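You operate a simulated robot arm through the tools that you are given. There is no shell and no other tool. Be economical: measure what you need, move in short steps, check, and stop when the job is done.

You run a simulated robot arm. Do the job below in one go: nothing can be reset, and whatever is moved stays where it is left.

Task
The oven has tripped: switch it off, turn it down to 40, reset it and switch it on again.

It is judged by the outcome, as a careful person would: the job done as asked, and still so three seconds after it is handed in. It fails if anything else is knocked over, pushed out of place, dropped, spilled or broken.

Robot
A 6-joint arm with a two-finger gripper, hanging from a carriage that runs on a gantry, over the field with the corners [-2.041, -0.602], [0.059, -0.603], [0.061, 0.777], [-2.039, 0.778] (x, y) and turns from -6.301 to 5.707 rad about z. Base frame: it is fixed where the carriage stands at the start and does not move with it; the origin is on the floor, on the carriage's upright axis, x ahead of it, y to its left, z up. Lengths are in m, angles in rad, forces in N, time in s.
With the tool pointing down near the work surface it reaches from about 0.62 to 0.66 m from the robot's upright axis, wherever it stands. Its first joint turns from -2.897 to 2.897 rad. Places, roughly: oven [0.8, -0.8, 1]; oven dial [0.8, -0.5, 1.2]; oven switch [0.7, -0.5, 1.2]. Payload 2.45 kg.
The TCP is the grasp point between the finger pads, 0.026 m short of the fingertips. In the tool frame z runs along the fingers and y along their closing line. The gripper opens to 0.096 m. The gripper's body begins 0.069 m behind the TCP.
Orientation is told as [roll, pitch, yaw] about the base's x, y, z axes, in that order, counted from this pose: with the fingers straight down and closing along the base's y, the tool's x points along the base's -x, its y along +y and its z along -z.

Tools
- The arm moves only by the tool apply_moves. Its argument "steps" is a list of rows, each a list of 2 entries, a list of its own where there are three numbers: the shift along the tool's x, y, z in m, then the turn, a rotation vector about the tool's x, y, z in rad. In form: [[[dx, dy, dz], [ax, ay, az]], ...]. A call has 1 to 8 rows; each row shifts and turns the commanded pose from where the row before left it, along the tool's axes as they then stand. "gripper" is the opening in per cent of the stroke, from 0 (shut) to 100 (fully open), set as the call begins (left out, the last holds). Rows are played at 5 a second. More than 0.05 m and 0.15 rad between two rows, or a gripper value outside its range, and nothing of the call is played. A pose out of reach is approached as far as the arm can. The call stops where the force on the tool passes 40 N (or 10 N more than at its start, if that is more) or the arm is blocked; 0.2 s more then pass. Each finger halts on what it meets, pressing with about 34 N; the grip force reading is that of the motor and also rises with nothing between the fingers. The clock runs only during rows and for 0.2 s after the last one: add rows that do not move to give the fingers time. It gives the time, the measured TCP pose, the force on the tool (base axes), the opening and the grip force at its end, in the units of the frame above (readings bear some noise), with the torque about the TCP (base axes, N m) and any sound that the robot's microphone picked up, and new pictures: "pictures" is both (left out), scene, wrist or none.
- Cameras (640 x 400 px; columns grow to the right, rows downward): "scene" is now at [0.256, -0.0534, 1.6799]; the picture's right is [-0.70, -0.72, 0.00], its down [-0.55, 0.54, -0.64] and it looks along [0.46, -0.45, -0.77] (base axes); focal length 265 px, centre (320, 200). "wrist" rides on the gripper at [0.082, 0.003, -0.098] in the tool frame; the picture's right is [-0.04, 1.00, 0.00], its down [-0.73, -0.03, -0.68] and it looks along [-0.68, -0.03, 0.73] (tool axes); focal length 256 px, centre (320, 200). There is no depth. A picture from a camera that has moved, and an enlarged one, comes with that camera's place and axes in the base frame and with its lens.
- lift_body(by): slides the trunk up (or, below 0, down) by that many m; the arm and the scene camera ride with it, the base frame stays. It gives what a move gives, with no picture.
- base_move(legs): drives the robot by 1 to 6 legs, each [ahead, left, turn to the left] in m, m and rad, along the robot's own axes; the way and the turn of a leg run together, so that a leg with both is an arc; at most 1.5 m and 3.142 rad a leg. The arm and the cameras ride along, it lands a little off, and it stops where it bumps. It keeps to its track: a leg is cut to what the track allows. It gives what a move gives, and a new picture of the scene camera.
- turn_head(pan, tilt): turns the head with the scene camera to pan (to the left, within 2.705 rad either way) and tilt (down, from -0.506 to 1.204), counted from straight ahead of the robot. It gives what a move gives, and a new picture of the scene camera.
- close_up(camera, box): a new picture of the part [left, top, right, bottom] of that camera's present view, enlarged. No time passes.
- finish_job(): hands the job in; it is judged then, once.

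Go step by step. Nothing tells you exact positions but the pictures and the camera data: compare them with the known pose of the tool, close in by small moves and look again before you grip or let go. The budget is 120 turns and 260 pictures, counting those below and the enlarged ones. Unless the task says otherwise, let go and move clear before handing in, and close with one line.

The tools are called after "Emit:" as a command line: name --argument value ..., lists and objects as JSON in quotes. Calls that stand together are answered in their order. apply_moves: Moves the arm, as the interface text tells. Its arguments: {"type":"object","properties":{"steps":{"type":"array"},"gripper":{"type":"number"},"pictures":{"type":"string","enum":["both","scene","wrist","none"]}},"required":["steps"]} The other tools are called the same way: lift_body (by) slides the trunk up or down; base_move (legs) drives the base; turn_head (pan, tilt) turns the head that bears the scene camera; close_up (camera, box) takes an enlarged picture of a part of a camera's view; finish_job () hands the job in.

At the start:

```text
clock: 0.0
position: [0.3654, -0.2768, 0.9992]
tcp_rot: [0.0, 0.001, 0.0]
wrist_force: [-0.3, 0.0, -0.3]
ft_torque: [0.03, 0.02, -0.01]
width: 0.0961
finger_force: 0.1
trunk travel left (down, up): [-0.399, 0.203]
robot x, y, heading: [0.0003, 0.0009, 0.001]
head pan, tilt: [-0.773, 0.878]
```

scene: 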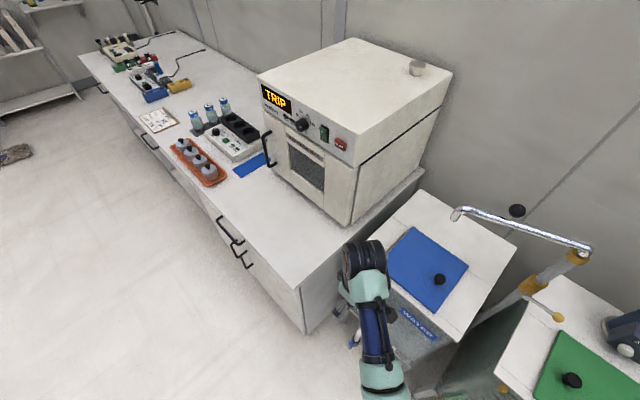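
wrist: 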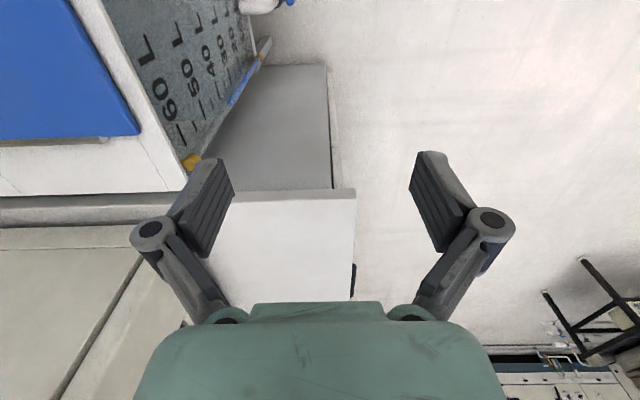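

I see the oven with its front panel showing TRIP, a dial, a green rocker switch and a red button. I'll look closer at the panel.

Emit:
close_up --camera "scene" --box '[250, 70, 370, 160]'

Emit:
close_up --camera "scene" --box '[280, 105, 360, 155]'

```text
4.44 times, centred on (310, 115) of scene
camera zoom: at [0.256, -0.0534, 1.6799], right [-0.7, -0.72, 0.0], down [-0.55, 0.54, -0.64], along [0.46, -0.45, -0.77], focal length 1179 px, centre (364, 578)
```

zoom: 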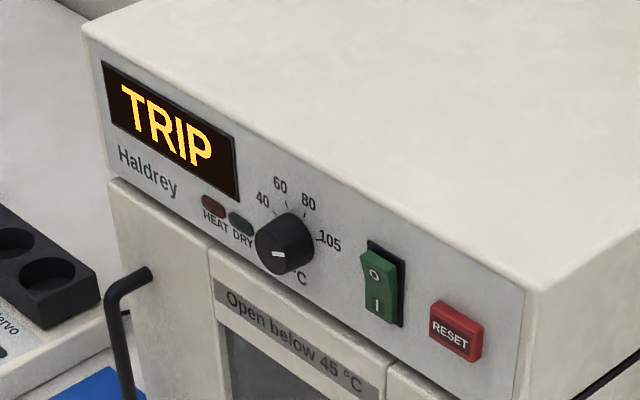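

```text
8.00 times, centred on (320, 130) of scene
camera zoom: at [0.256, -0.0534, 1.6799], right [-0.7, -0.72, 0.0], down [-0.55, 0.54, -0.64], along [0.46, -0.45, -0.77], focal length 2122 px, centre (320, 760)
```

zoom: 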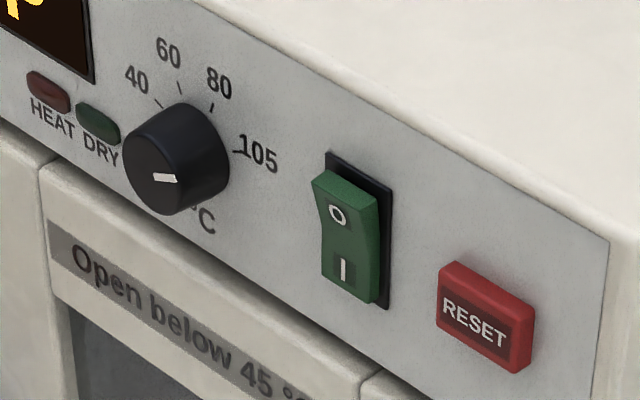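

The panel faces +y at about y=-0.5: dial ≈(0.80,-0.5,1.20), switch ≈(0.70,-0.5,1.21), reset ≈(0.63,-0.5,1.21). I'll raise the tool and back away, then begin to tip it to point at the panel.

Emit:
apply_moves --steps '[[[0, 0.02, -0.04], [0, 0, 0]], [[0, 0.02, -0.04], [0, 0, 0]], [[0, 0.02, -0.04], [0, 0, 0]], [[0, 0.0, -0.04], [0, 0, 0]], [[0, 0, -0.04], [0, 0, 0]]]' --pictures "none"

Emit:
apply_moves --steps '[[[-0.03, 0, 0], [0.14, 0, 0]], [[-0.03, 0, 0], [0.14, 0, 0]], [[-0.03, 0, 0], [0.14, 0, 0]], [[-0.03, 0, 0], [0.14, 0, 0]]]'

```text
clock: 1.2
position: [0.4384, -0.2697, 1.0442]
tcp_rot: [0.0, -0.001, 0.0]
wrist_force: [-0.3, 0.5, 0.1]
ft_torque: [-0.02, 0.0, 0.04]
width: 0.0958
finger_force: 0.1
out of reach, approached as far as the arm can: row 1, 2, 3, 4, 5
trunk travel left (down, up): [-0.399, 0.203]
robot x, y, heading: [0.0038, -0.0011, -0.002]
head pan, tilt: [-0.773, 0.878]
```

```text
clock: 2.2
position: [0.5608, -0.2692, 1.0437]
tcp_rot: [-0.562, 0.0, -0.001]
wrist_force: [0.2, 0.8, -0.4]
ft_torque: [0.03, -0.05, -0.01]
width: 0.0961
finger_force: 0.0
trunk travel left (down, up): [-0.399, 0.203]
robot x, y, heading: [0.0042, 0.0014, 0.0]
head pan, tilt: [-0.773, 0.878]
camera scene: at [0.256, -0.0534, 1.6799], right [-0.7, -0.72, 0.0], down [-0.55, 0.54, -0.64], along [0.46, -0.45, -0.77], focal length 265 px, centre (320, 200)
camera wrist: at [0.4796, -0.2153, 1.1246], right [0.04, 0.85, -0.53], down [0.73, 0.34, 0.59], along [0.68, -0.41, -0.61], focal length 256 px, centre (320, 200)
```

scene: 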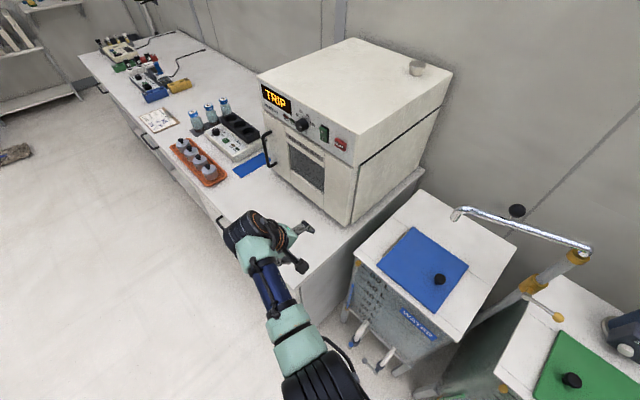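
wrist: 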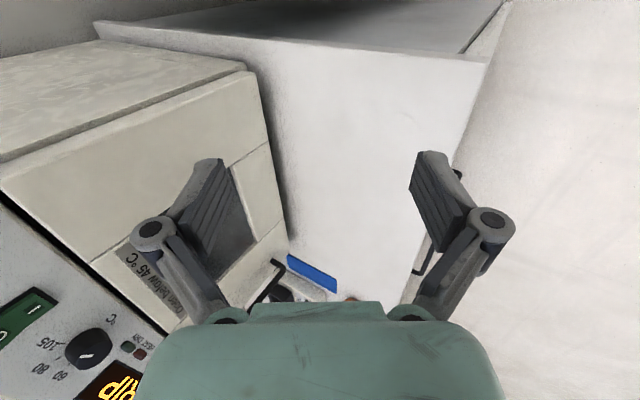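

The tool follows. I'll continue tipping to horizontal and raise toward panel height while staying in front of the oven.

Emit:
apply_moves --steps '[[[0, 0, 0], [0.145, 0, 0]], [[0, 0, 0], [0.145, 0, 0]], [[0, -0.015, -0.015], [0.145, 0, 0]], [[0, -0.02, -0.015], [0.145, 0, 0]], [[0, -0.02, -0.01], [0.145, 0, 0]], [[0, -0.02, -0.005], [0.145, 0, 0]], [[0, -0.025, -0.005], [0.138, 0, 0]]]'

```text
clock: 3.8
position: [0.5599, -0.264, 1.1581]
tcp_rot: [-1.571, 0.001, 0.0]
wrist_force: [1.5, 0.3, -0.3]
ft_torque: [0.01, -0.02, 0.03]
width: 0.0958
finger_force: 0.0
trunk travel left (down, up): [-0.399, 0.203]
robot x, y, heading: [-0.0011, 0.0012, -0.001]
head pan, tilt: [-0.773, 0.878]
camera scene: at [0.256, -0.0534, 1.6799], right [-0.7, -0.72, 0.0], down [-0.55, 0.54, -0.64], along [0.46, -0.45, -0.77], focal length 265 px, centre (320, 200)
camera wrist: at [0.4785, -0.1674, 1.1549], right [0.04, 0.0, -1.0], down [0.73, 0.68, 0.03], along [0.68, -0.73, 0.03], focal length 256 px, centre (320, 200)
```

scene: 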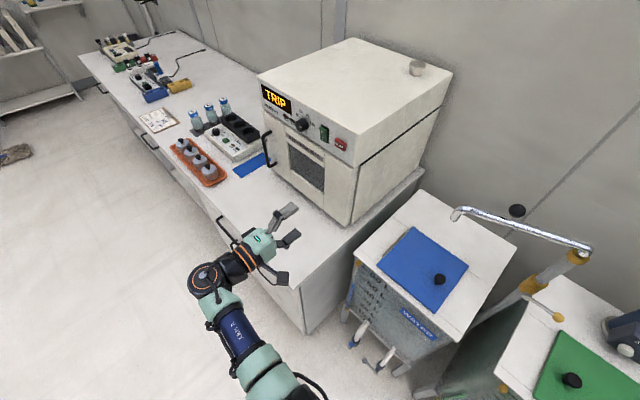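
wrist: 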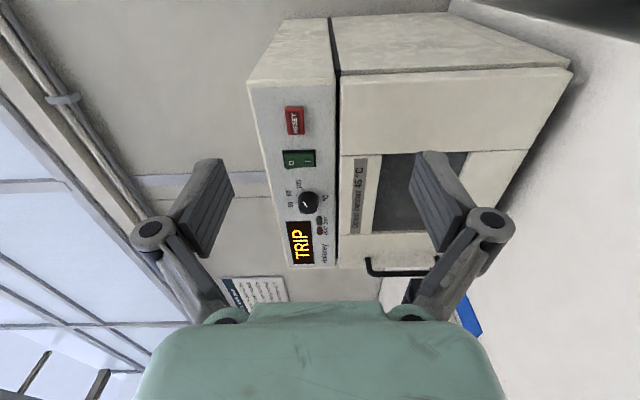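

The tool now points at the panel. I'll zoom on the panel from the wrist camera.

Emit:
close_up --camera "wrist" --box '[240, 90, 368, 270]'

Emit:
close_up --camera "wrist" --box '[280, 140, 344, 240]'

```text
2.22 times, centred on (304, 180) of wrist
camera zoom: at [0.4785, -0.1674, 1.1549], right [0.04, 0.0, -1.0], down [0.73, 0.68, 0.03], along [0.68, -0.73, 0.03], focal length 569 px, centre (356, 244)
```

zoom: 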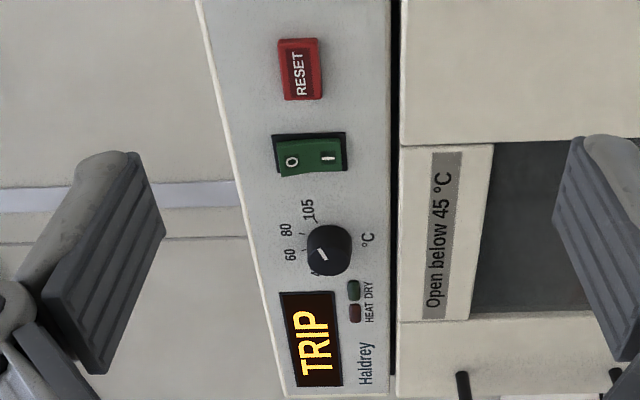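

```text
4.00 times, centred on (312, 190) of wrist
camera zoom: at [0.4785, -0.1674, 1.1549], right [0.04, 0.0, -1.0], down [0.73, 0.68, 0.03], along [0.68, -0.73, 0.03], focal length 1024 px, centre (352, 240)
```

zoom: 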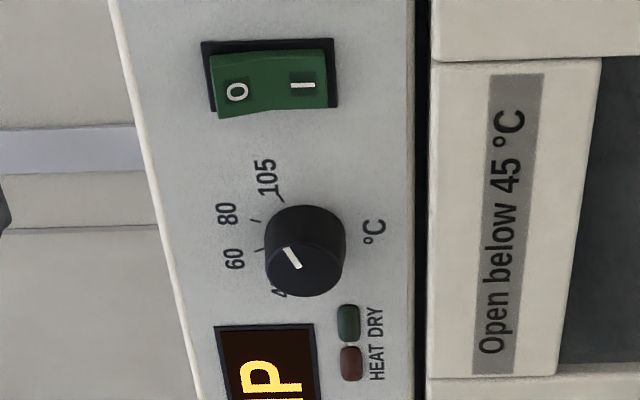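

Triangulated: dial axis ≈(0.801, z 1.193), face y≈-0.50; switch centre ≈(0.711, z 1.199), "O" half up (sticking out, so it's ON). I'll close the fingers and approach in front of the O half.

Emit:
apply_moves --steps '[[[-0.0302, -0.011, 0.0252], [0, 0, 0]], [[-0.0302, -0.011, 0.0252], [0, 0, 0]], [[-0.0302, -0.011, 0.0252], [0, 0, 0]], [[-0.0302, -0.011, 0.0252], [0, 0, 0]], [[-0.0302, -0.011, 0.0252], [0, 0, 0]], [[0, 0, 0], [0, 0, 0]]]' --gripper 0

```text
clock: 5.2
position: [0.6151, -0.365, 1.2446]
tcp_rot: [-1.568, 0.0, 0.001]
wrist_force: [-0.7, 0.0, -0.1]
ft_torque: [0.0, -0.01, -0.01]
width: 0.0
finger_force: 28.4
out of reach, approached as far as the arm can: row 2, 3, 4, 5
trunk travel left (down, up): [-0.399, 0.203]
robot x, y, heading: [0.0008, -0.0023, 0.002]
head pan, tilt: [-0.773, 0.878]
camera scene: at [0.2561, -0.0534, 1.6799], right [-0.7, -0.72, 0.0], down [-0.55, 0.54, -0.64], along [0.46, -0.45, -0.77], focal length 265 px, centre (320, 200)
camera wrist: at [0.533, -0.2675, 1.2409], right [0.04, 0.0, -1.0], down [0.73, 0.68, 0.03], along [0.68, -0.73, 0.03], focal length 256 px, centre (320, 200)
```

scene: 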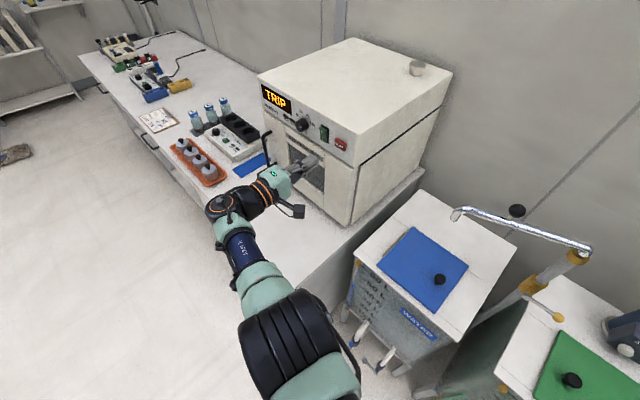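
wrist: 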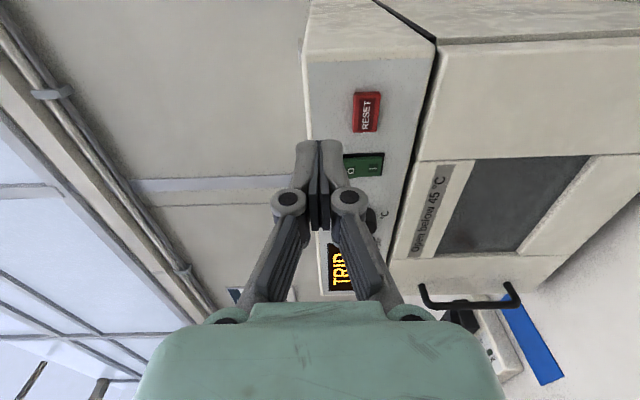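

Reach is the limit; the shoulder seems too high or far. I'll look at the arm's root to plan the carriage position.

Emit:
turn_head --pan -0.773 --tilt 1.204

Emit:
lift_body --by -0.2

```text
clock: 6.0
position: [0.6148, -0.3638, 1.2431]
tcp_rot: [-1.567, 0.0, 0.002]
wrist_force: [0.3, -0.6, 0.1]
ft_torque: [0.02, 0.03, 0.01]
width: 0.0001
finger_force: 28.6
trunk travel left (down, up): [-0.399, 0.203]
robot x, y, heading: [0.002, -0.0005, 0.002]
head pan, tilt: [-0.773, 1.201]
camera scene: at [0.2413, -0.0389, 1.6584], right [-0.7, -0.72, 0.0], down [-0.67, 0.65, -0.36], along [0.26, -0.25, -0.93], focal length 265 px, centre (320, 200)
```

scene: 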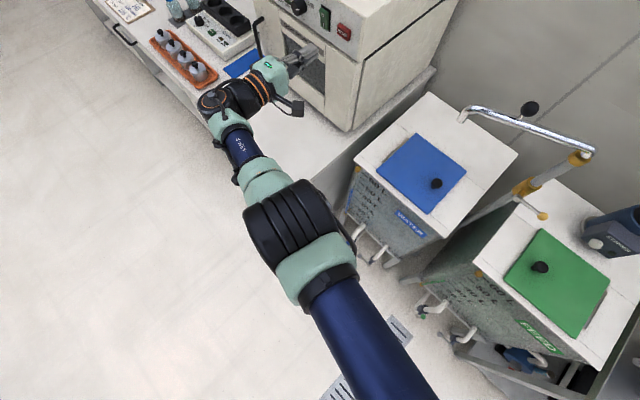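

```text
clock: 8.2
position: [0.6141, -0.3645, 1.0449]
tcp_rot: [-1.568, 0.001, 0.0]
wrist_force: [0.7, 0.2, 1.1]
ft_torque: [-0.02, 0.01, 0.03]
width: 0.0002
finger_force: 28.4
trunk travel left (down, up): [-0.199, 0.403]
robot x, y, heading: [-0.0015, 0.0002, -0.0]
head pan, tilt: [-0.773, 1.201]
```

The arm was nearly straight; now the shoulder is 0.2 lower. I'll shift the carriage to the front of its track and then try the approach again.

Emit:
base_move --legs '[[0.056, 0.0, 0]]'

Emit:
apply_moves --steps '[[[-0.01, -0.04, -0.01], [0, 0, 0]], [[-0.01, -0.04, 0], [0, 0, 0]], [[-0.01, -0.04, 0], [0, 0, 0]], [[-0.01, -0.04, 0], [0, 0, 0]], [[0, -0.008, 0], [0, 0, 0]]]'

```text
clock: 9.1
position: [0.671, -0.3621, 1.044]
tcp_rot: [-1.569, 0.0, 0.001]
wrist_force: [-0.7, 0.8, -0.1]
ft_torque: [-0.01, -0.02, 0.01]
width: 0.0
finger_force: 28.5
trunk travel left (down, up): [-0.199, 0.403]
robot x, y, heading: [0.0585, 0.0002, 0.002]
head pan, tilt: [-0.773, 1.201]
camera scene: at [0.2971, -0.0389, 1.4585], right [-0.7, -0.72, 0.0], down [-0.67, 0.65, -0.36], along [0.26, -0.25, -0.93], focal length 265 px, centre (320, 200)
```

scene: 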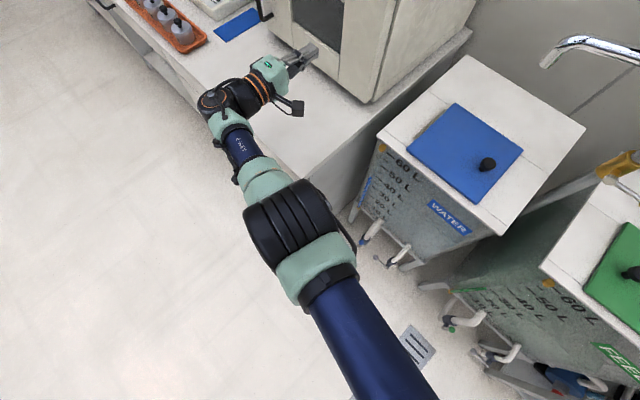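

```text
clock: 10.3
position: [0.7015, -0.3527, 1.2129]
tcp_rot: [-1.569, -0.001, 0.001]
wrist_force: [0.1, -0.1, 0.4]
ft_torque: [0.01, 0.02, -0.02]
width: 0.0002
finger_force: 28.5
out of reach, approached as far as the arm can: row 3, 4
trunk travel left (down, up): [-0.199, 0.403]
robot x, y, heading: [0.0544, 0.0005, -0.002]
head pan, tilt: [-0.773, 1.201]
camera scene: at [0.2968, -0.0388, 1.4583], right [-0.7, -0.72, 0.0], down [-0.67, 0.65, -0.36], along [0.26, -0.25, -0.93], focal length 265 px, centre (320, 200)
camera wrist: at [0.6202, -0.2555, 1.2097], right [0.04, 0.0, -1.0], down [0.73, 0.68, 0.03], along [0.68, -0.73, 0.02], focal length 256 px, centre (320, 200)
```

scene: 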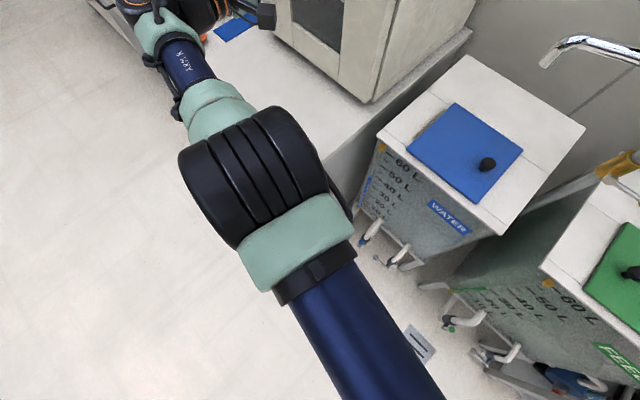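
wrist: 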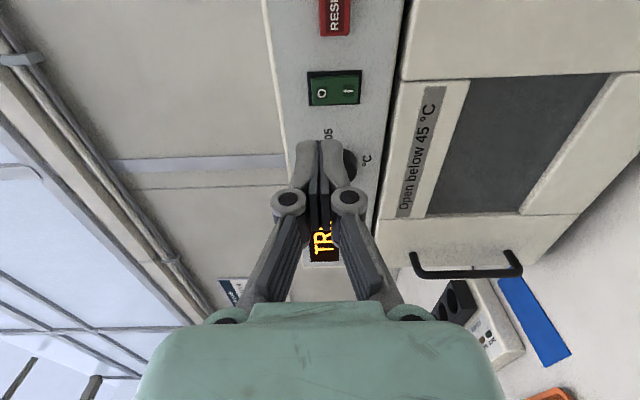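

Row 5 was reachable, so this isn't simply a stretch limit. I'll probe by moving in small steps toward the O half position.

Emit:
apply_moves --steps '[[[-0.005, 0, 0.01], [0, 0, 0]], [[-0.005, 0, 0.01], [0, 0, 0]], [[0, 0, 0.01], [0, 0, 0]], [[0, 0, 0.01], [0, 0, 0]], [[0, 0, 0.01], [0, 0, 0]]]'

```text
clock: 11.5
position: [0.6915, -0.3979, 1.2121]
tcp_rot: [-1.568, -0.001, -0.002]
wrist_force: [0.5, 0.1, 0.4]
ft_torque: [0.03, -0.03, -0.02]
width: 0.0001
finger_force: 28.5
out of reach, approached as far as the arm can: row 1, 2, 4
trunk travel left (down, up): [-0.199, 0.403]
robot x, y, heading: [0.0533, -0.001, -0.001]
head pan, tilt: [-0.773, 1.201]
camera scene: at [0.2969, -0.0389, 1.4584], right [-0.7, -0.72, 0.0], down [-0.67, 0.65, -0.36], along [0.26, -0.25, -0.93], focal length 265 px, centre (320, 200)
camera wrist: at [0.6107, -0.3006, 1.2103], right [0.04, 0.0, -1.0], down [0.73, 0.68, 0.03], along [0.68, -0.73, 0.03], focal length 256 px, centre (320, 200)
```

scene: 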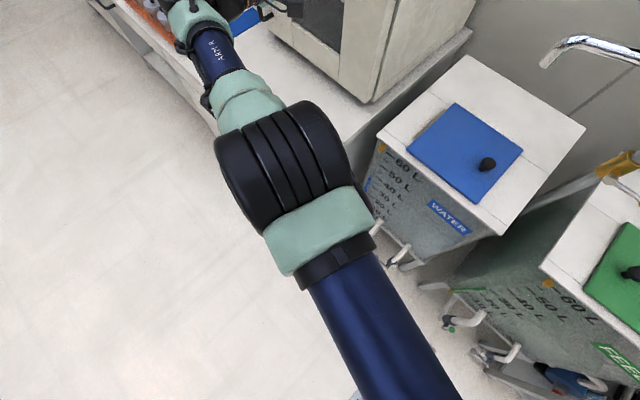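
wrist: 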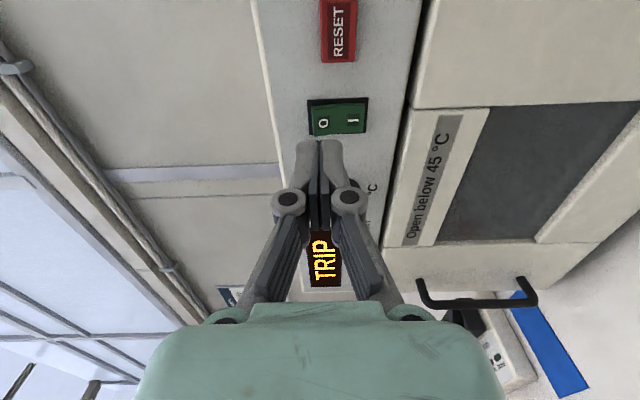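

It's a true reach limit (~0.67 m from the axis to the wrist). I'll back off, run the carriage 0.2 m to the right, and later approach with the tool yawed ~30° so that the wrist stays closer in.

Emit:
apply_moves --steps '[[[0.005, 0, -0.04], [0, 0, 0]], [[0.005, 0, -0.04], [0, 0, 0]], [[0.005, 0, -0.04], [0, 0, 0]], [[0.005, 0, -0.04], [0, 0, 0]], [[0.005, 0, -0.04], [0, 0, 0]]]' --pictures "none"

Emit:
turn_head --pan -0.5 --tilt 0.6

```text
clock: 12.7
position: [0.7131, -0.2009, 1.2122]
tcp_rot: [-1.57, -0.001, -0.005]
wrist_force: [-0.2, -0.1, -0.5]
ft_torque: [0.0, 0.0, 0.01]
width: 0.0
finger_force: 28.5
out of reach, approached as far as the arm can: row 1, 2, 3, 4, 5
trunk travel left (down, up): [-0.199, 0.403]
robot x, y, heading: [0.0583, -0.0008, -0.001]
head pan, tilt: [-0.773, 1.201]
```

```text
clock: 13.7
position: [0.7133, -0.203, 1.2123]
tcp_rot: [-1.569, 0.0, -0.005]
wrist_force: [-0.5, -0.1, 0.0]
ft_torque: [-0.03, 0.02, -0.03]
width: 0.0
finger_force: 28.4
trunk travel left (down, up): [-0.199, 0.403]
robot x, y, heading: [0.0529, 0.0011, 0.006]
head pan, tilt: [-0.499, 0.6]
camera scene: at [0.3344, -0.0421, 1.5029], right [-0.48, -0.88, 0.0], down [-0.5, 0.27, -0.82], along [0.72, -0.4, -0.57], focal length 265 px, centre (320, 200)
```

scene: 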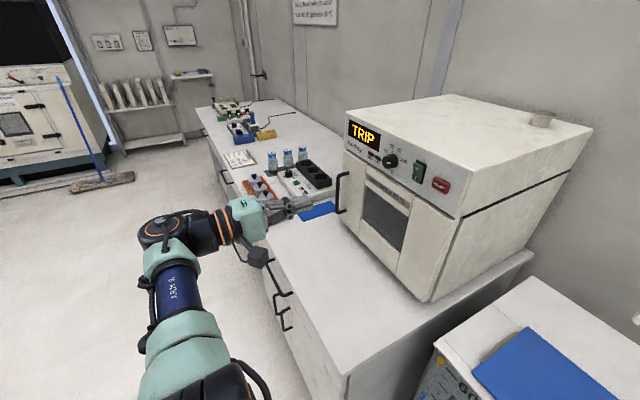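

Good view. I'll yaw the tool 0.55 rad, then move the carriage right 0.2.

Emit:
apply_moves --steps '[[[0, 0, 0], [0, -0.1375, 0]], [[0, 0, 0], [0, -0.1375, 0]], [[0, 0, 0], [0, -0.1375, 0]], [[0, 0, 0], [0, -0.1375, 0]]]' --pictures "none"

Emit:
base_move --legs '[[0.003, -0.19, 0]]'

Emit:
apply_moves --steps '[[[0, 0, 0], [0, 0, 0]]]'

```text
clock: 14.7
position: [0.8289, -0.2021, 1.2041]
tcp_rot: [-1.571, 0.0, 0.551]
wrist_force: [-1.2, 0.8, 0.2]
ft_torque: [0.0, -0.04, -0.01]
width: 0.0
finger_force: 28.6
out of reach, approached as far as the arm can: row 1, 2, 3, 4
trunk travel left (down, up): [-0.199, 0.403]
robot x, y, heading: [0.0548, 0.0027, 0.004]
head pan, tilt: [-0.499, 0.6]
```

```text
clock: 16.3
position: [0.8326, -0.3924, 1.205]
tcp_rot: [-1.569, -0.003, 0.549]
wrist_force: [0.6, 1.1, 0.4]
ft_torque: [-0.04, 0.01, -0.01]
width: 0.0
finger_force: 28.7
trunk travel left (down, up): [-0.199, 0.403]
robot x, y, heading: [0.0578, -0.189, -0.002]
head pan, tilt: [-0.499, 0.6]
camera scene: at [0.3373, -0.2324, 1.503], right [-0.48, -0.88, 0.0], down [-0.5, 0.27, -0.83], along [0.72, -0.4, -0.56], focal length 265 px, centre (320, 200)
```

scene: 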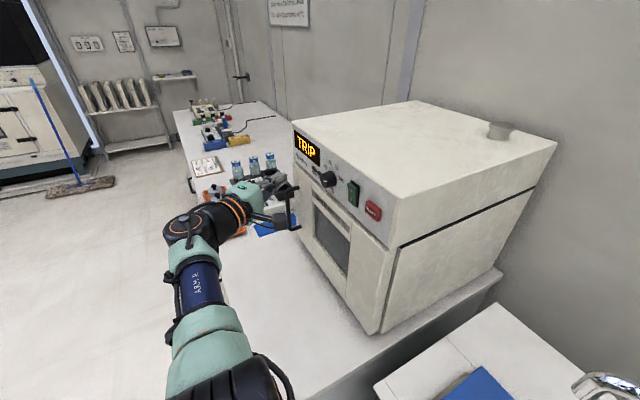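

```text
clock: 16.7
position: [0.8314, -0.3931, 1.2044]
tcp_rot: [-1.568, -0.001, 0.548]
wrist_force: [-0.5, -0.3, 0.3]
ft_torque: [0.01, 0.01, 0.02]
width: 0.0
finger_force: 28.6
trunk travel left (down, up): [-0.199, 0.403]
robot x, y, heading: [0.0587, -0.1909, -0.002]
head pan, tilt: [-0.499, 0.6]
camera scene: at [0.3373, -0.2323, 1.503], right [-0.48, -0.88, 0.0], down [-0.5, 0.27, -0.83], along [0.72, -0.4, -0.56], focal length 265 px, centre (320, 200)
camera wrist: at [0.7111, -0.3525, 1.2015], right [0.03, 0.02, -1.0], down [0.27, 0.96, 0.03], along [0.96, -0.27, 0.03], focal length 256 px, centre (320, 200)
```

scene: 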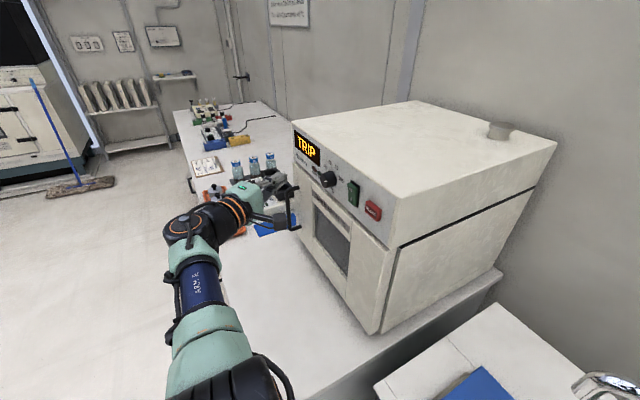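
wrist: 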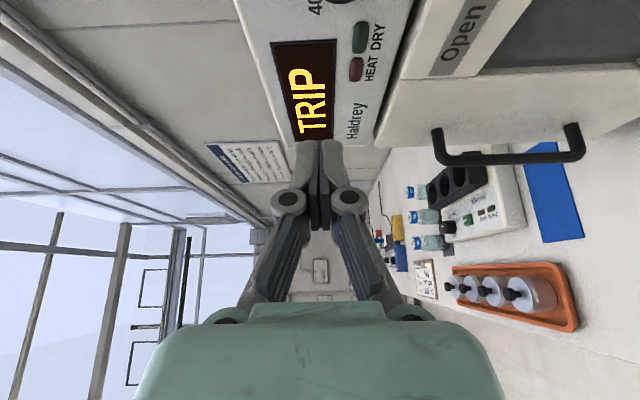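

Reach is good now. I'll zoom on the panel from the new scene camera position to refine.

Emit:
close_up --camera "scene" --box '[290, 120, 402, 230]'

```text
3.64 times, centred on (346, 175) of scene
camera zoom: at [0.3373, -0.2323, 1.503], right [-0.48, -0.88, 0.0], down [-0.5, 0.27, -0.83], along [0.72, -0.4, -0.56], focal length 964 px, centre (226, 291)
```

zoom: 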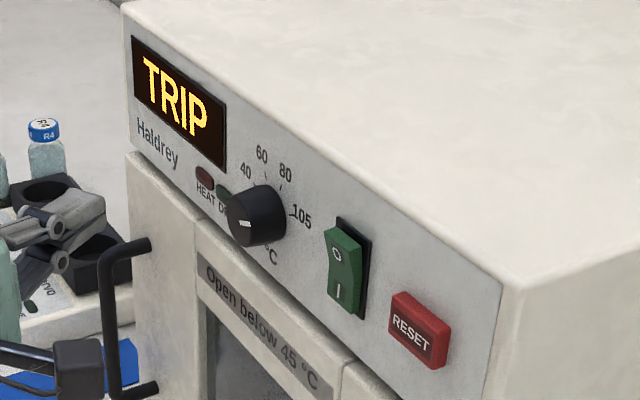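

Estimates agree: O ≈(0.708,1.215), I ≈(0.705,1.19), reset ≈(0.633,1.208), dial ≈(0.80,1.194). Moving in front of the O half.

Emit:
apply_moves --steps '[[[0.033, -0.0025, -0.007], [0, 0, 0]], [[0.033, -0.0025, -0.006], [0, 0, 0]], [[0.033, -0.0025, -0.006], [0, 0, 0]], [[0.033, -0.0025, -0.006], [0, 0, 0]], [[0, 0, 0], [0, 0, 0]]]'

```text
clock: 17.9
position: [0.8281, -0.4489, 1.2075]
tcp_rot: [-1.57, -0.002, 0.545]
wrist_force: [0.3, -0.3, -0.3]
ft_torque: [0.06, 0.0, -0.03]
width: 0.0002
finger_force: 28.3
out of reach, approached as far as the arm can: row 1, 2, 3, 4
trunk travel left (down, up): [-0.199, 0.403]
robot x, y, heading: [0.059, -0.1907, -0.006]
head pan, tilt: [-0.499, 0.6]
camera scene: at [0.3373, -0.2323, 1.503], right [-0.48, -0.88, 0.0], down [-0.5, 0.27, -0.83], along [0.72, -0.4, -0.56], focal length 265 px, centre (320, 200)
camera wrist: at [0.7076, -0.4086, 1.204], right [0.03, 0.02, -1.0], down [0.27, 0.96, 0.03], along [0.96, -0.27, 0.03], focal length 256 px, centre (320, 200)
```

scene: 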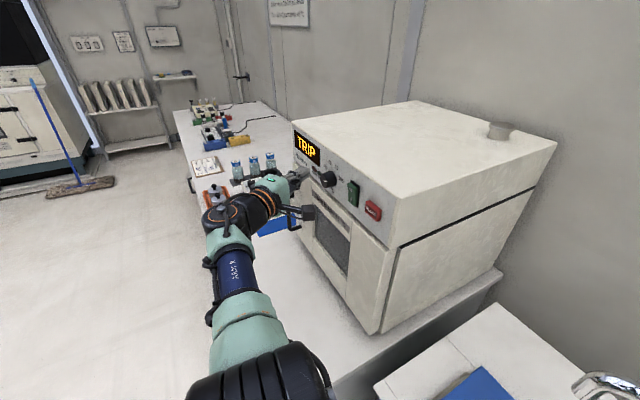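
wrist: 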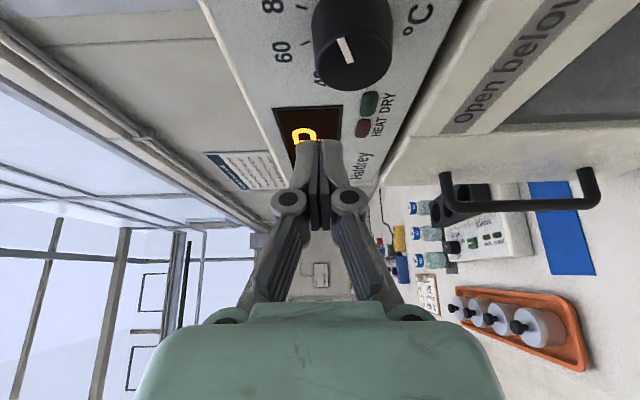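

The arm is confined to a thin shell (~0.67 m) around its shoulder, so x must be set by the carriage while y/z moves are free. I'll back off and drive the carriage back 0.12 m to face the switch.

Emit:
apply_moves --steps '[[[-0.013, 0, -0.0213], [0, 0, 0]], [[-0.013, 0, -0.0213], [0, 0, 0]]]' --pictures "none"

Emit:
base_move --legs '[[-0.122, 0, 0]]'

Emit:
apply_moves --steps '[[[0, 0, 0], [0, 0, 0]]]'

```text
clock: 18.5
position: [0.8309, -0.3992, 1.2064]
tcp_rot: [-1.568, -0.001, 0.546]
wrist_force: [-0.8, 0.0, 0.2]
ft_torque: [-0.03, -0.02, 0.02]
width: 0.0
finger_force: 28.6
out of reach, approached as far as the arm can: row 2
trunk travel left (down, up): [-0.199, 0.403]
robot x, y, heading: [0.0585, -0.1926, -0.007]
head pan, tilt: [-0.499, 0.6]
```

```text
clock: 19.7
position: [0.7091, -0.3981, 1.2061]
tcp_rot: [-1.57, -0.001, 0.546]
wrist_force: [0.2, 0.6, 0.1]
ft_torque: [-0.01, -0.01, 0.04]
width: 0.0
finger_force: 28.7
trunk travel left (down, up): [-0.199, 0.403]
robot x, y, heading: [-0.0606, -0.1931, -0.003]
head pan, tilt: [-0.499, 0.6]
camera scene: at [0.2153, -0.2322, 1.5029], right [-0.48, -0.88, 0.0], down [-0.5, 0.27, -0.82], along [0.72, -0.4, -0.57], focal length 265 px, centre (320, 200)
```

scene: 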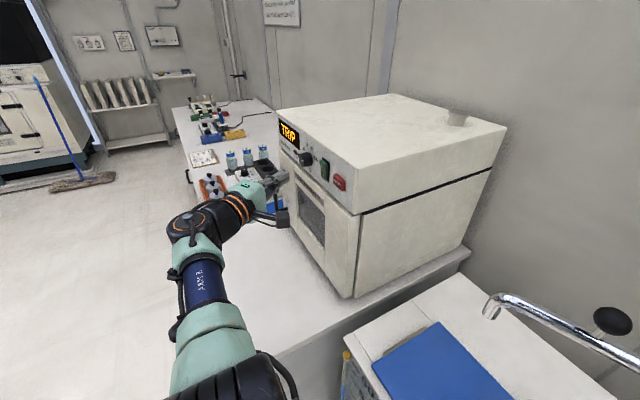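

```text
clock: 20.1
position: [0.7108, -0.3988, 1.2081]
tcp_rot: [-1.57, -0.002, 0.547]
wrist_force: [1.0, -0.5, 1.0]
ft_torque: [-0.01, -0.01, 0.01]
width: 0.0
finger_force: 28.5
trunk travel left (down, up): [-0.199, 0.403]
robot x, y, heading: [-0.065, -0.1917, -0.001]
head pan, tilt: [-0.499, 0.6]
camera scene: at [0.2154, -0.2322, 1.503], right [-0.48, -0.88, 0.0], down [-0.5, 0.27, -0.83], along [0.72, -0.4, -0.56], focal length 265 px, centre (320, 200)
camera wrist: at [0.589, -0.3583, 1.2041], right [0.03, 0.02, -1.0], down [0.27, 0.96, 0.03], along [0.96, -0.28, 0.03], focal length 256 px, centre (320, 200)
```

scene: 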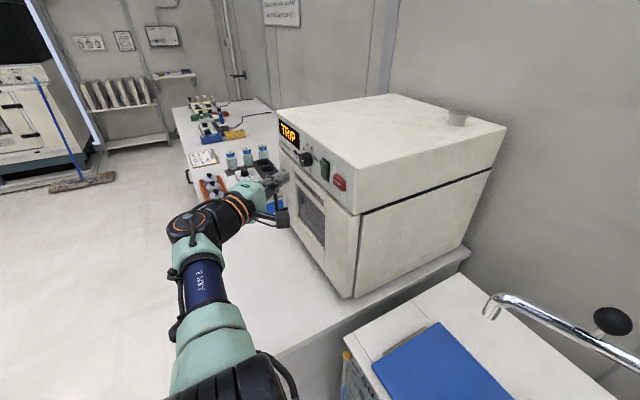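
wrist: 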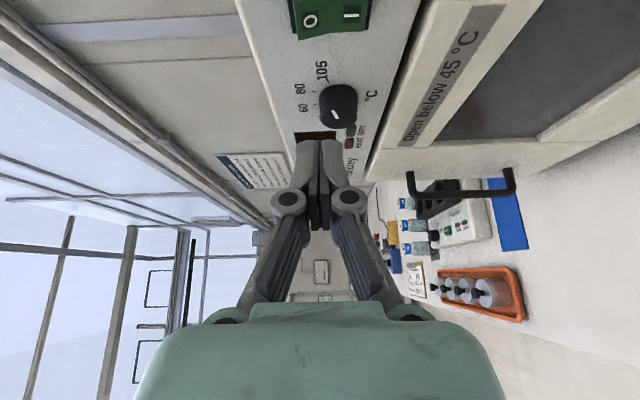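

Now at x≈0.709. I'll advance to y≈-0.455, at z≈1.216, and check.

Emit:
apply_moves --steps '[[[0.011, -0.003, 0.016], [0, 0, 0]], [[0.011, -0.003, 0.0155], [0, 0, 0]], [[0.0095, -0.002, 0.0155], [0, 0, 0]]]'

Emit:
close_up --camera "scene" --box '[270, 110, 370, 220]'

```text
clock: 20.9
position: [0.7071, -0.4544, 1.2147]
tcp_rot: [-1.57, -0.001, 0.546]
wrist_force: [-0.2, 0.2, 1.0]
ft_torque: [-0.04, -0.02, 0.0]
width: 0.0003
finger_force: 28.7
trunk travel left (down, up): [-0.199, 0.403]
robot x, y, heading: [-0.0619, -0.1897, 0.002]
head pan, tilt: [-0.499, 0.6]
camera scene: at [0.2154, -0.2322, 1.503], right [-0.48, -0.88, 0.0], down [-0.5, 0.27, -0.83], along [0.72, -0.4, -0.56], focal length 265 px, centre (320, 200)
camera wrist: at [0.5861, -0.4145, 1.2118], right [0.03, 0.02, -1.0], down [0.27, 0.96, 0.03], along [0.96, -0.28, 0.03], focal length 256 px, centre (320, 200)
```

scene: 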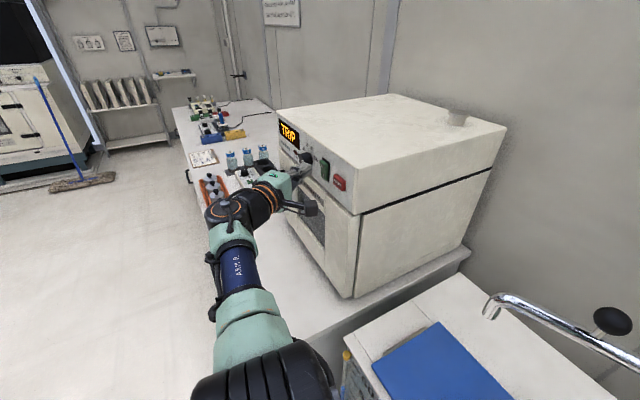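
wrist: 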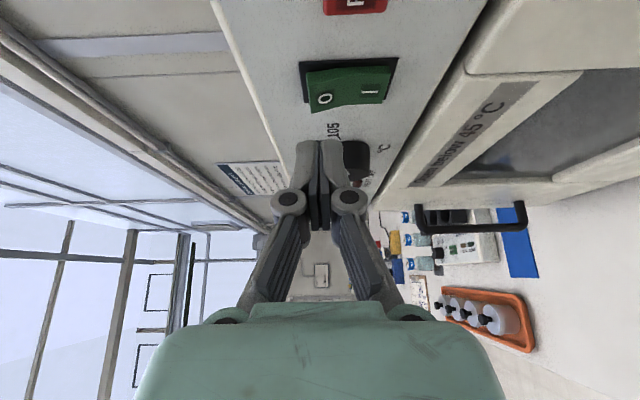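

```text
3.64 times, centred on (320, 165) of scene
camera zoom: at [0.2154, -0.2322, 1.503], right [-0.48, -0.88, 0.0], down [-0.5, 0.27, -0.83], along [0.72, -0.4, -0.56], focal length 964 px, centre (320, 327)
```

zoom: 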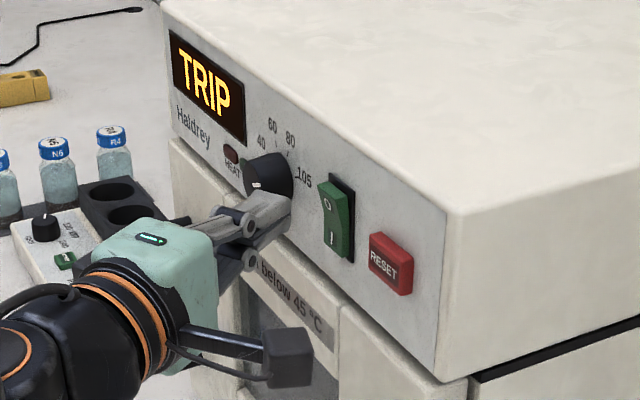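

Tip is right in front of the O half (x≈0.708, z≈1.214). Press straight in along -y.

Emit:
apply_moves --steps '[[[0.0052, 0, 0.0085], [0, 0, 0]], [[0.0052, 0, 0.0085], [0, 0, 0]], [[0.0026, 0, 0.0043], [0, 0, 0]], [[0.0026, 0, 0.0043], [0, 0, 0]]]'

Emit:
close_up --camera "scene" --box '[270, 110, 370, 220]'

```text
clock: 21.9
position: [0.7047, -0.484, 1.2155]
tcp_rot: [-1.568, -0.002, 0.547]
wrist_force: [-0.4, 1.4, 2.6]
ft_torque: [-0.07, 0.0, -0.02]
width: 0.0
finger_force: 28.9
trunk travel left (down, up): [-0.199, 0.403]
robot x, y, heading: [-0.0649, -0.1871, 0.0]
head pan, tilt: [-0.499, 0.6]
camera scene: at [0.2155, -0.232, 1.5031], right [-0.48, -0.88, 0.0], down [-0.5, 0.27, -0.83], along [0.72, -0.4, -0.56], focal length 265 px, centre (320, 200)
camera wrist: at [0.5843, -0.4435, 1.2126], right [0.04, 0.02, -1.0], down [0.27, 0.96, 0.03], along [0.96, -0.27, 0.03], focal length 256 px, centre (320, 200)
```

scene: 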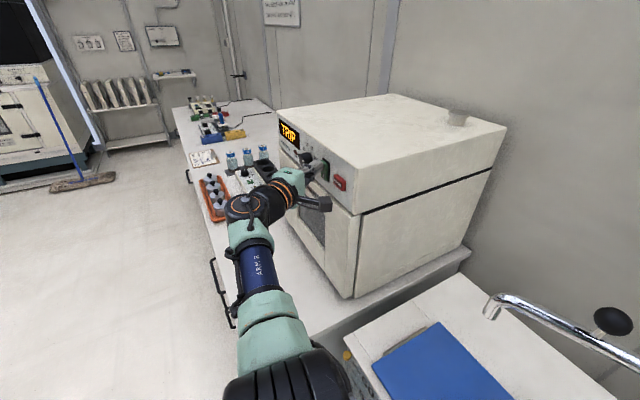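
wrist: 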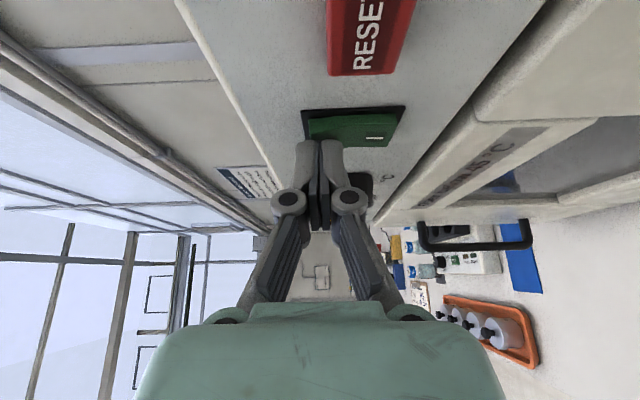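

```text
3.64 times, centred on (320, 165) of scene
camera zoom: at [0.2155, -0.232, 1.5031], right [-0.48, -0.88, 0.0], down [-0.5, 0.27, -0.83], along [0.72, -0.4, -0.56], focal length 964 px, centre (320, 327)
```

zoom: 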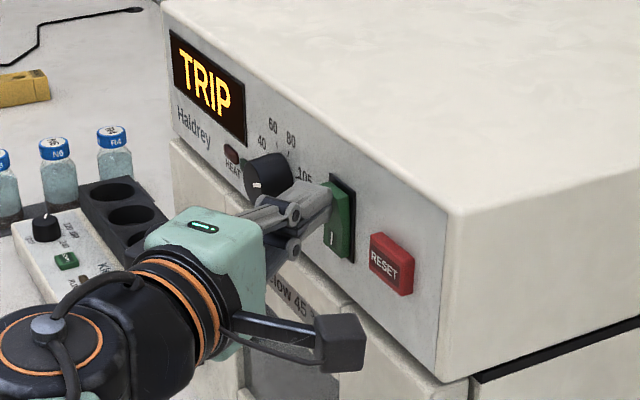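

Contact has just begun. Pressing further in small steps.

Emit:
apply_moves --steps '[[[0.0021, 0, 0.0034], [0, 0, 0]], [[0.0021, 0, 0.0034], [0, 0, 0]], [[0.0021, 0, 0.0034], [0, 0, 0]]]'

Emit:
close_up --camera "scene" --box '[270, 110, 370, 220]'

```text
clock: 22.7
position: [0.7041, -0.4869, 1.2154]
tcp_rot: [-1.566, -0.003, 0.553]
wrist_force: [-11.8, 33.6, 7.6]
ft_torque: [0.01, 0.08, -0.22]
width: 0.0
finger_force: 27.9
out of reach, approached as far as the arm can: row 1
trunk travel left (down, up): [-0.199, 0.403]
robot x, y, heading: [-0.0621, -0.1905, -0.002]
head pan, tilt: [-0.499, 0.6]
camera scene: at [0.2148, -0.2287, 1.5028], right [-0.48, -0.88, 0.0], down [-0.5, 0.27, -0.82], along [0.72, -0.39, -0.57], focal length 265 px, centre (320, 200)
camera wrist: at [0.5828, -0.4475, 1.2118], right [0.03, 0.03, -1.0], down [0.27, 0.96, 0.03], along [0.96, -0.27, 0.03], focal length 256 px, centre (320, 200)
```

scene: 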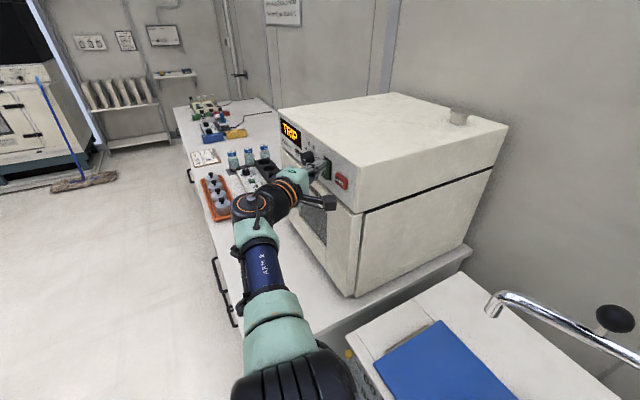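
wrist: 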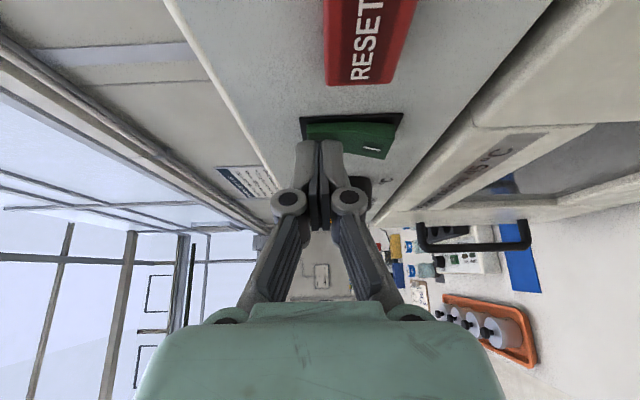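

```text
3.64 times, centred on (320, 165) of scene
camera zoom: at [0.2148, -0.2287, 1.5028], right [-0.48, -0.88, 0.0], down [-0.5, 0.27, -0.82], along [0.72, -0.39, -0.57], focal length 964 px, centre (320, 327)
```

zoom: 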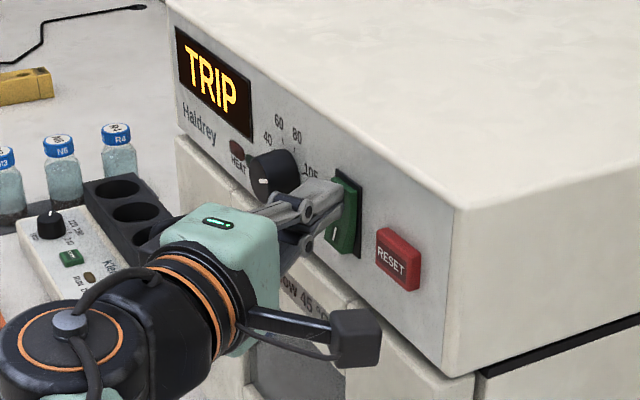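

The rocker has flipped (bottom now sticks out). Back off and check.

Emit:
apply_moves --steps '[[[-0.0055, 0, -0.0085], [0, 0, 0]], [[-0.0104, 0, -0.017], [0, 0, 0]], [[-0.0104, 0, -0.017], [0, 0, 0]], [[-0.0104, 0, -0.017], [0, 0, 0]]]' --pictures "none"

Emit:
close_up --camera "scene" --box '[270, 110, 370, 220]'

Emit:
close_up --camera "wrist" --box '[240, 0, 440, 150]'

```text
clock: 23.7
position: [0.7028, -0.4257, 1.2153]
tcp_rot: [-1.567, 0.0, 0.545]
wrist_force: [0.3, -0.3, -0.1]
ft_torque: [-0.04, -0.02, 0.0]
width: 0.0002
finger_force: 28.2
trunk travel left (down, up): [-0.199, 0.403]
robot x, y, heading: [-0.0639, -0.1892, -0.003]
head pan, tilt: [-0.499, 0.6]
```

```text
3.64 times, centred on (320, 165) of scene
camera zoom: at [0.2154, -0.2323, 1.503], right [-0.48, -0.88, 0.0], down [-0.5, 0.27, -0.83], along [0.72, -0.4, -0.56], focal length 964 px, centre (320, 327)
```

zoom: 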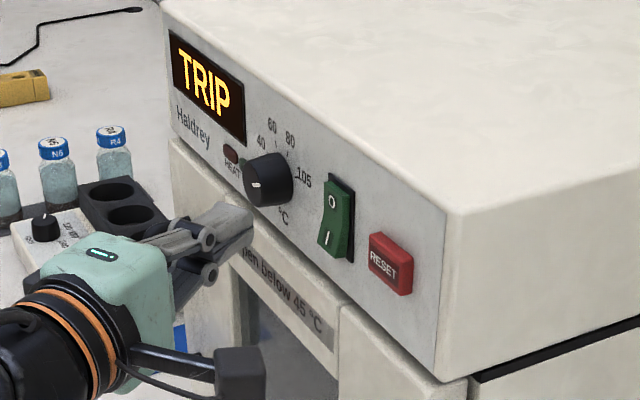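

```text
2.67 times, centred on (340, 75) of wrist
camera zoom: at [0.5821, -0.386, 1.2121], right [0.03, 0.02, -1.0], down [0.28, 0.96, 0.03], along [0.96, -0.28, 0.03], focal length 683 px, centre (267, 533)
```

zoom: 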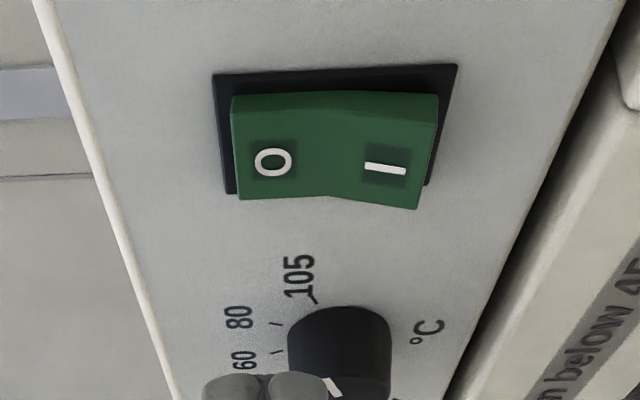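

The switch is OFF. Next the dial; I'll zoom on its scale to read tick angles.

Emit:
close_up --camera "scene" --box '[294, 135, 326, 175]'

Emit:
base_move --legs '[[0.088, 0, 0]]'

Emit:
apply_moves --steps '[[[0, 0, 0], [0, 0, 0]], [[0, 0, 0], [0, 0, 0]]]' --gripper 60

Emit:
close_up --camera "wrist" --box '[240, 0, 440, 150]'

```text
10.00 times, centred on (310, 155) of scene
camera zoom: at [0.2154, -0.2323, 1.503], right [-0.48, -0.88, 0.0], down [-0.5, 0.27, -0.83], along [0.72, -0.4, -0.56], focal length 2652 px, centre (420, 650)
```

zoom: 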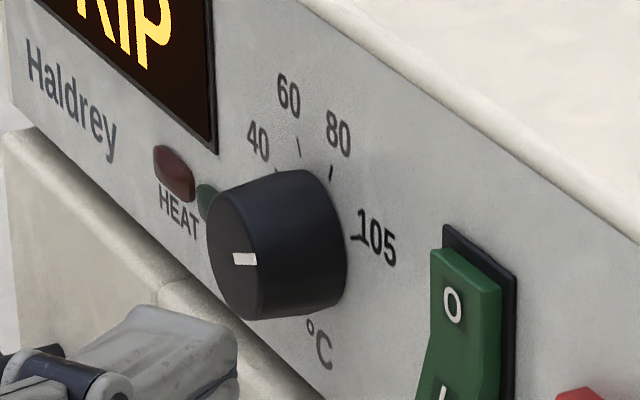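

```text
clock: 24.8
position: [0.7904, -0.4263, 1.2154]
tcp_rot: [-1.569, 0.0, 0.546]
wrist_force: [0.4, 0.3, -0.2]
ft_torque: [0.0, 0.0, -0.01]
width: 0.0
finger_force: 29.0
trunk travel left (down, up): [-0.199, 0.403]
robot x, y, heading: [0.0226, -0.1918, 0.003]
head pan, tilt: [-0.499, 0.6]
camera scene: at [0.3039, -0.2323, 1.5031], right [-0.48, -0.88, 0.0], down [-0.5, 0.27, -0.83], along [0.72, -0.4, -0.56], focal length 265 px, centre (320, 200)
```

scene: 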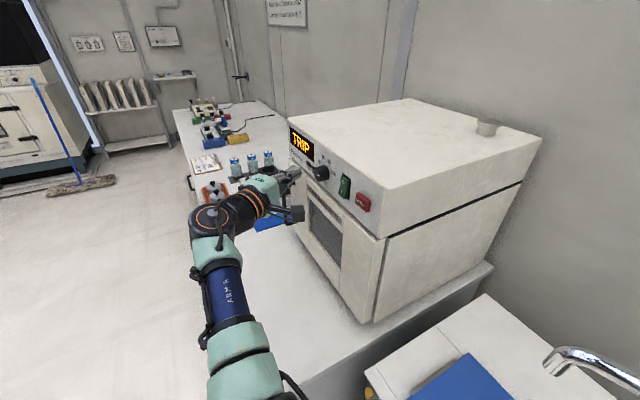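

```text
clock: 25.4
position: [0.7902, -0.4257, 1.2149]
tcp_rot: [-1.569, -0.002, 0.546]
wrist_force: [-0.1, -0.3, -0.4]
ft_torque: [0.01, -0.03, -0.01]
width: 0.0575
finger_force: 0.1
trunk travel left (down, up): [-0.199, 0.403]
robot x, y, heading: [0.0234, -0.1894, -0.002]
head pan, tilt: [-0.499, 0.6]
camera scene: at [0.3038, -0.2323, 1.503], right [-0.48, -0.88, 0.0], down [-0.5, 0.27, -0.83], along [0.72, -0.4, -0.56], focal length 265 px, centre (320, 200)
camera wrist: at [0.6708, -0.3857, 1.2124], right [0.03, 0.02, -1.0], down [0.27, 0.96, 0.03], along [0.96, -0.28, 0.03], focal length 256 px, centre (320, 200)
```

scene: 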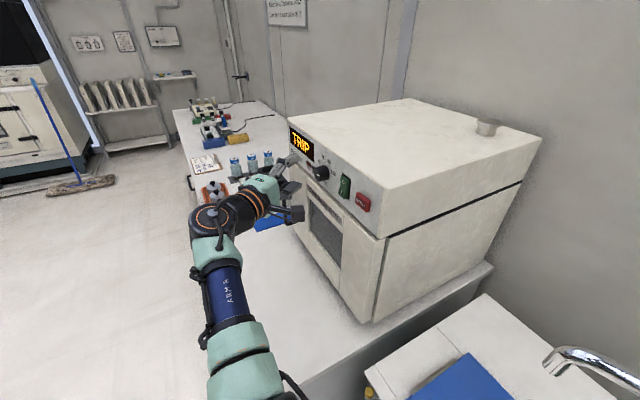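
wrist: 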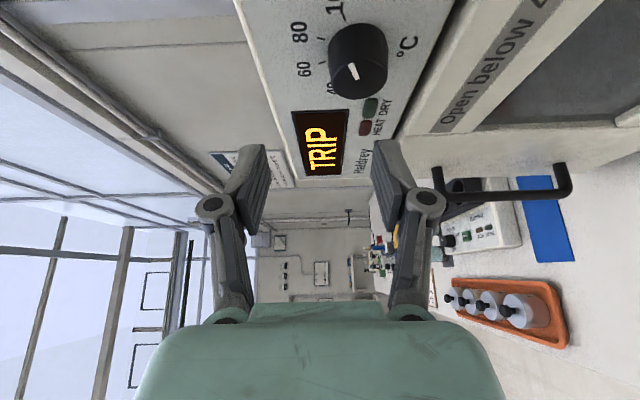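

```text
2.67 times, centred on (340, 75) of wrist
camera zoom: at [0.6708, -0.3857, 1.2124], right [0.03, 0.02, -1.0], down [0.27, 0.96, 0.03], along [0.96, -0.28, 0.03], focal length 683 px, centre (267, 533)
```

zoom: 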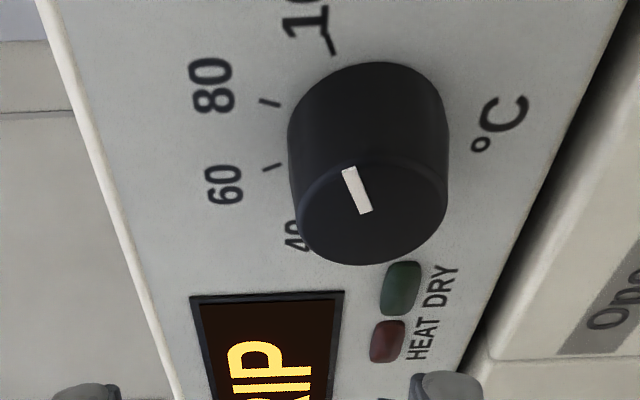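

Very clear: ticks at ±22° and ±67°, pointer at 105 (67° right); so the dial must turn 135° counter-clockwise to 40. Dial axis x≈0.800, z≈1.192, face y≈-0.499. I'll test how much radial freedom the arm has here.

Emit:
apply_moves --steps '[[[-0.0085, 0.0, 0.0052], [0, 0, 0]], [[-0.0085, 0.0, 0.0052], [0, 0, 0]]]' --pictures "none"

Emit:
apply_moves --steps '[[[0.0085, 0.0, -0.0052], [0, 0, 0]], [[0.0085, 0.0, -0.0052], [0, 0, 0]], [[0.0085, 0.0, -0.0052], [0, 0, 0]], [[0.0085, 0.0, -0.0052], [0, 0, 0]]]' --pictures "none"

```text
clock: 26.0
position: [0.7991, -0.426, 1.2153]
tcp_rot: [-1.568, -0.002, 0.546]
wrist_force: [-0.3, -0.7, 0.4]
ft_torque: [0.01, 0.02, 0.0]
width: 0.0579
finger_force: 0.2
out of reach, approached as far as the arm can: row 2
trunk travel left (down, up): [-0.199, 0.403]
robot x, y, heading: [0.0253, -0.1875, -0.003]
head pan, tilt: [-0.499, 0.6]
```

```text
clock: 27.0
position: [0.7596, -0.4245, 1.2166]
tcp_rot: [-1.568, -0.001, 0.546]
wrist_force: [-0.3, -0.1, 0.7]
ft_torque: [0.01, -0.03, -0.02]
width: 0.0577
finger_force: 0.1
trunk travel left (down, up): [-0.199, 0.403]
robot x, y, heading: [0.0226, -0.1925, -0.006]
head pan, tilt: [-0.499, 0.6]
```

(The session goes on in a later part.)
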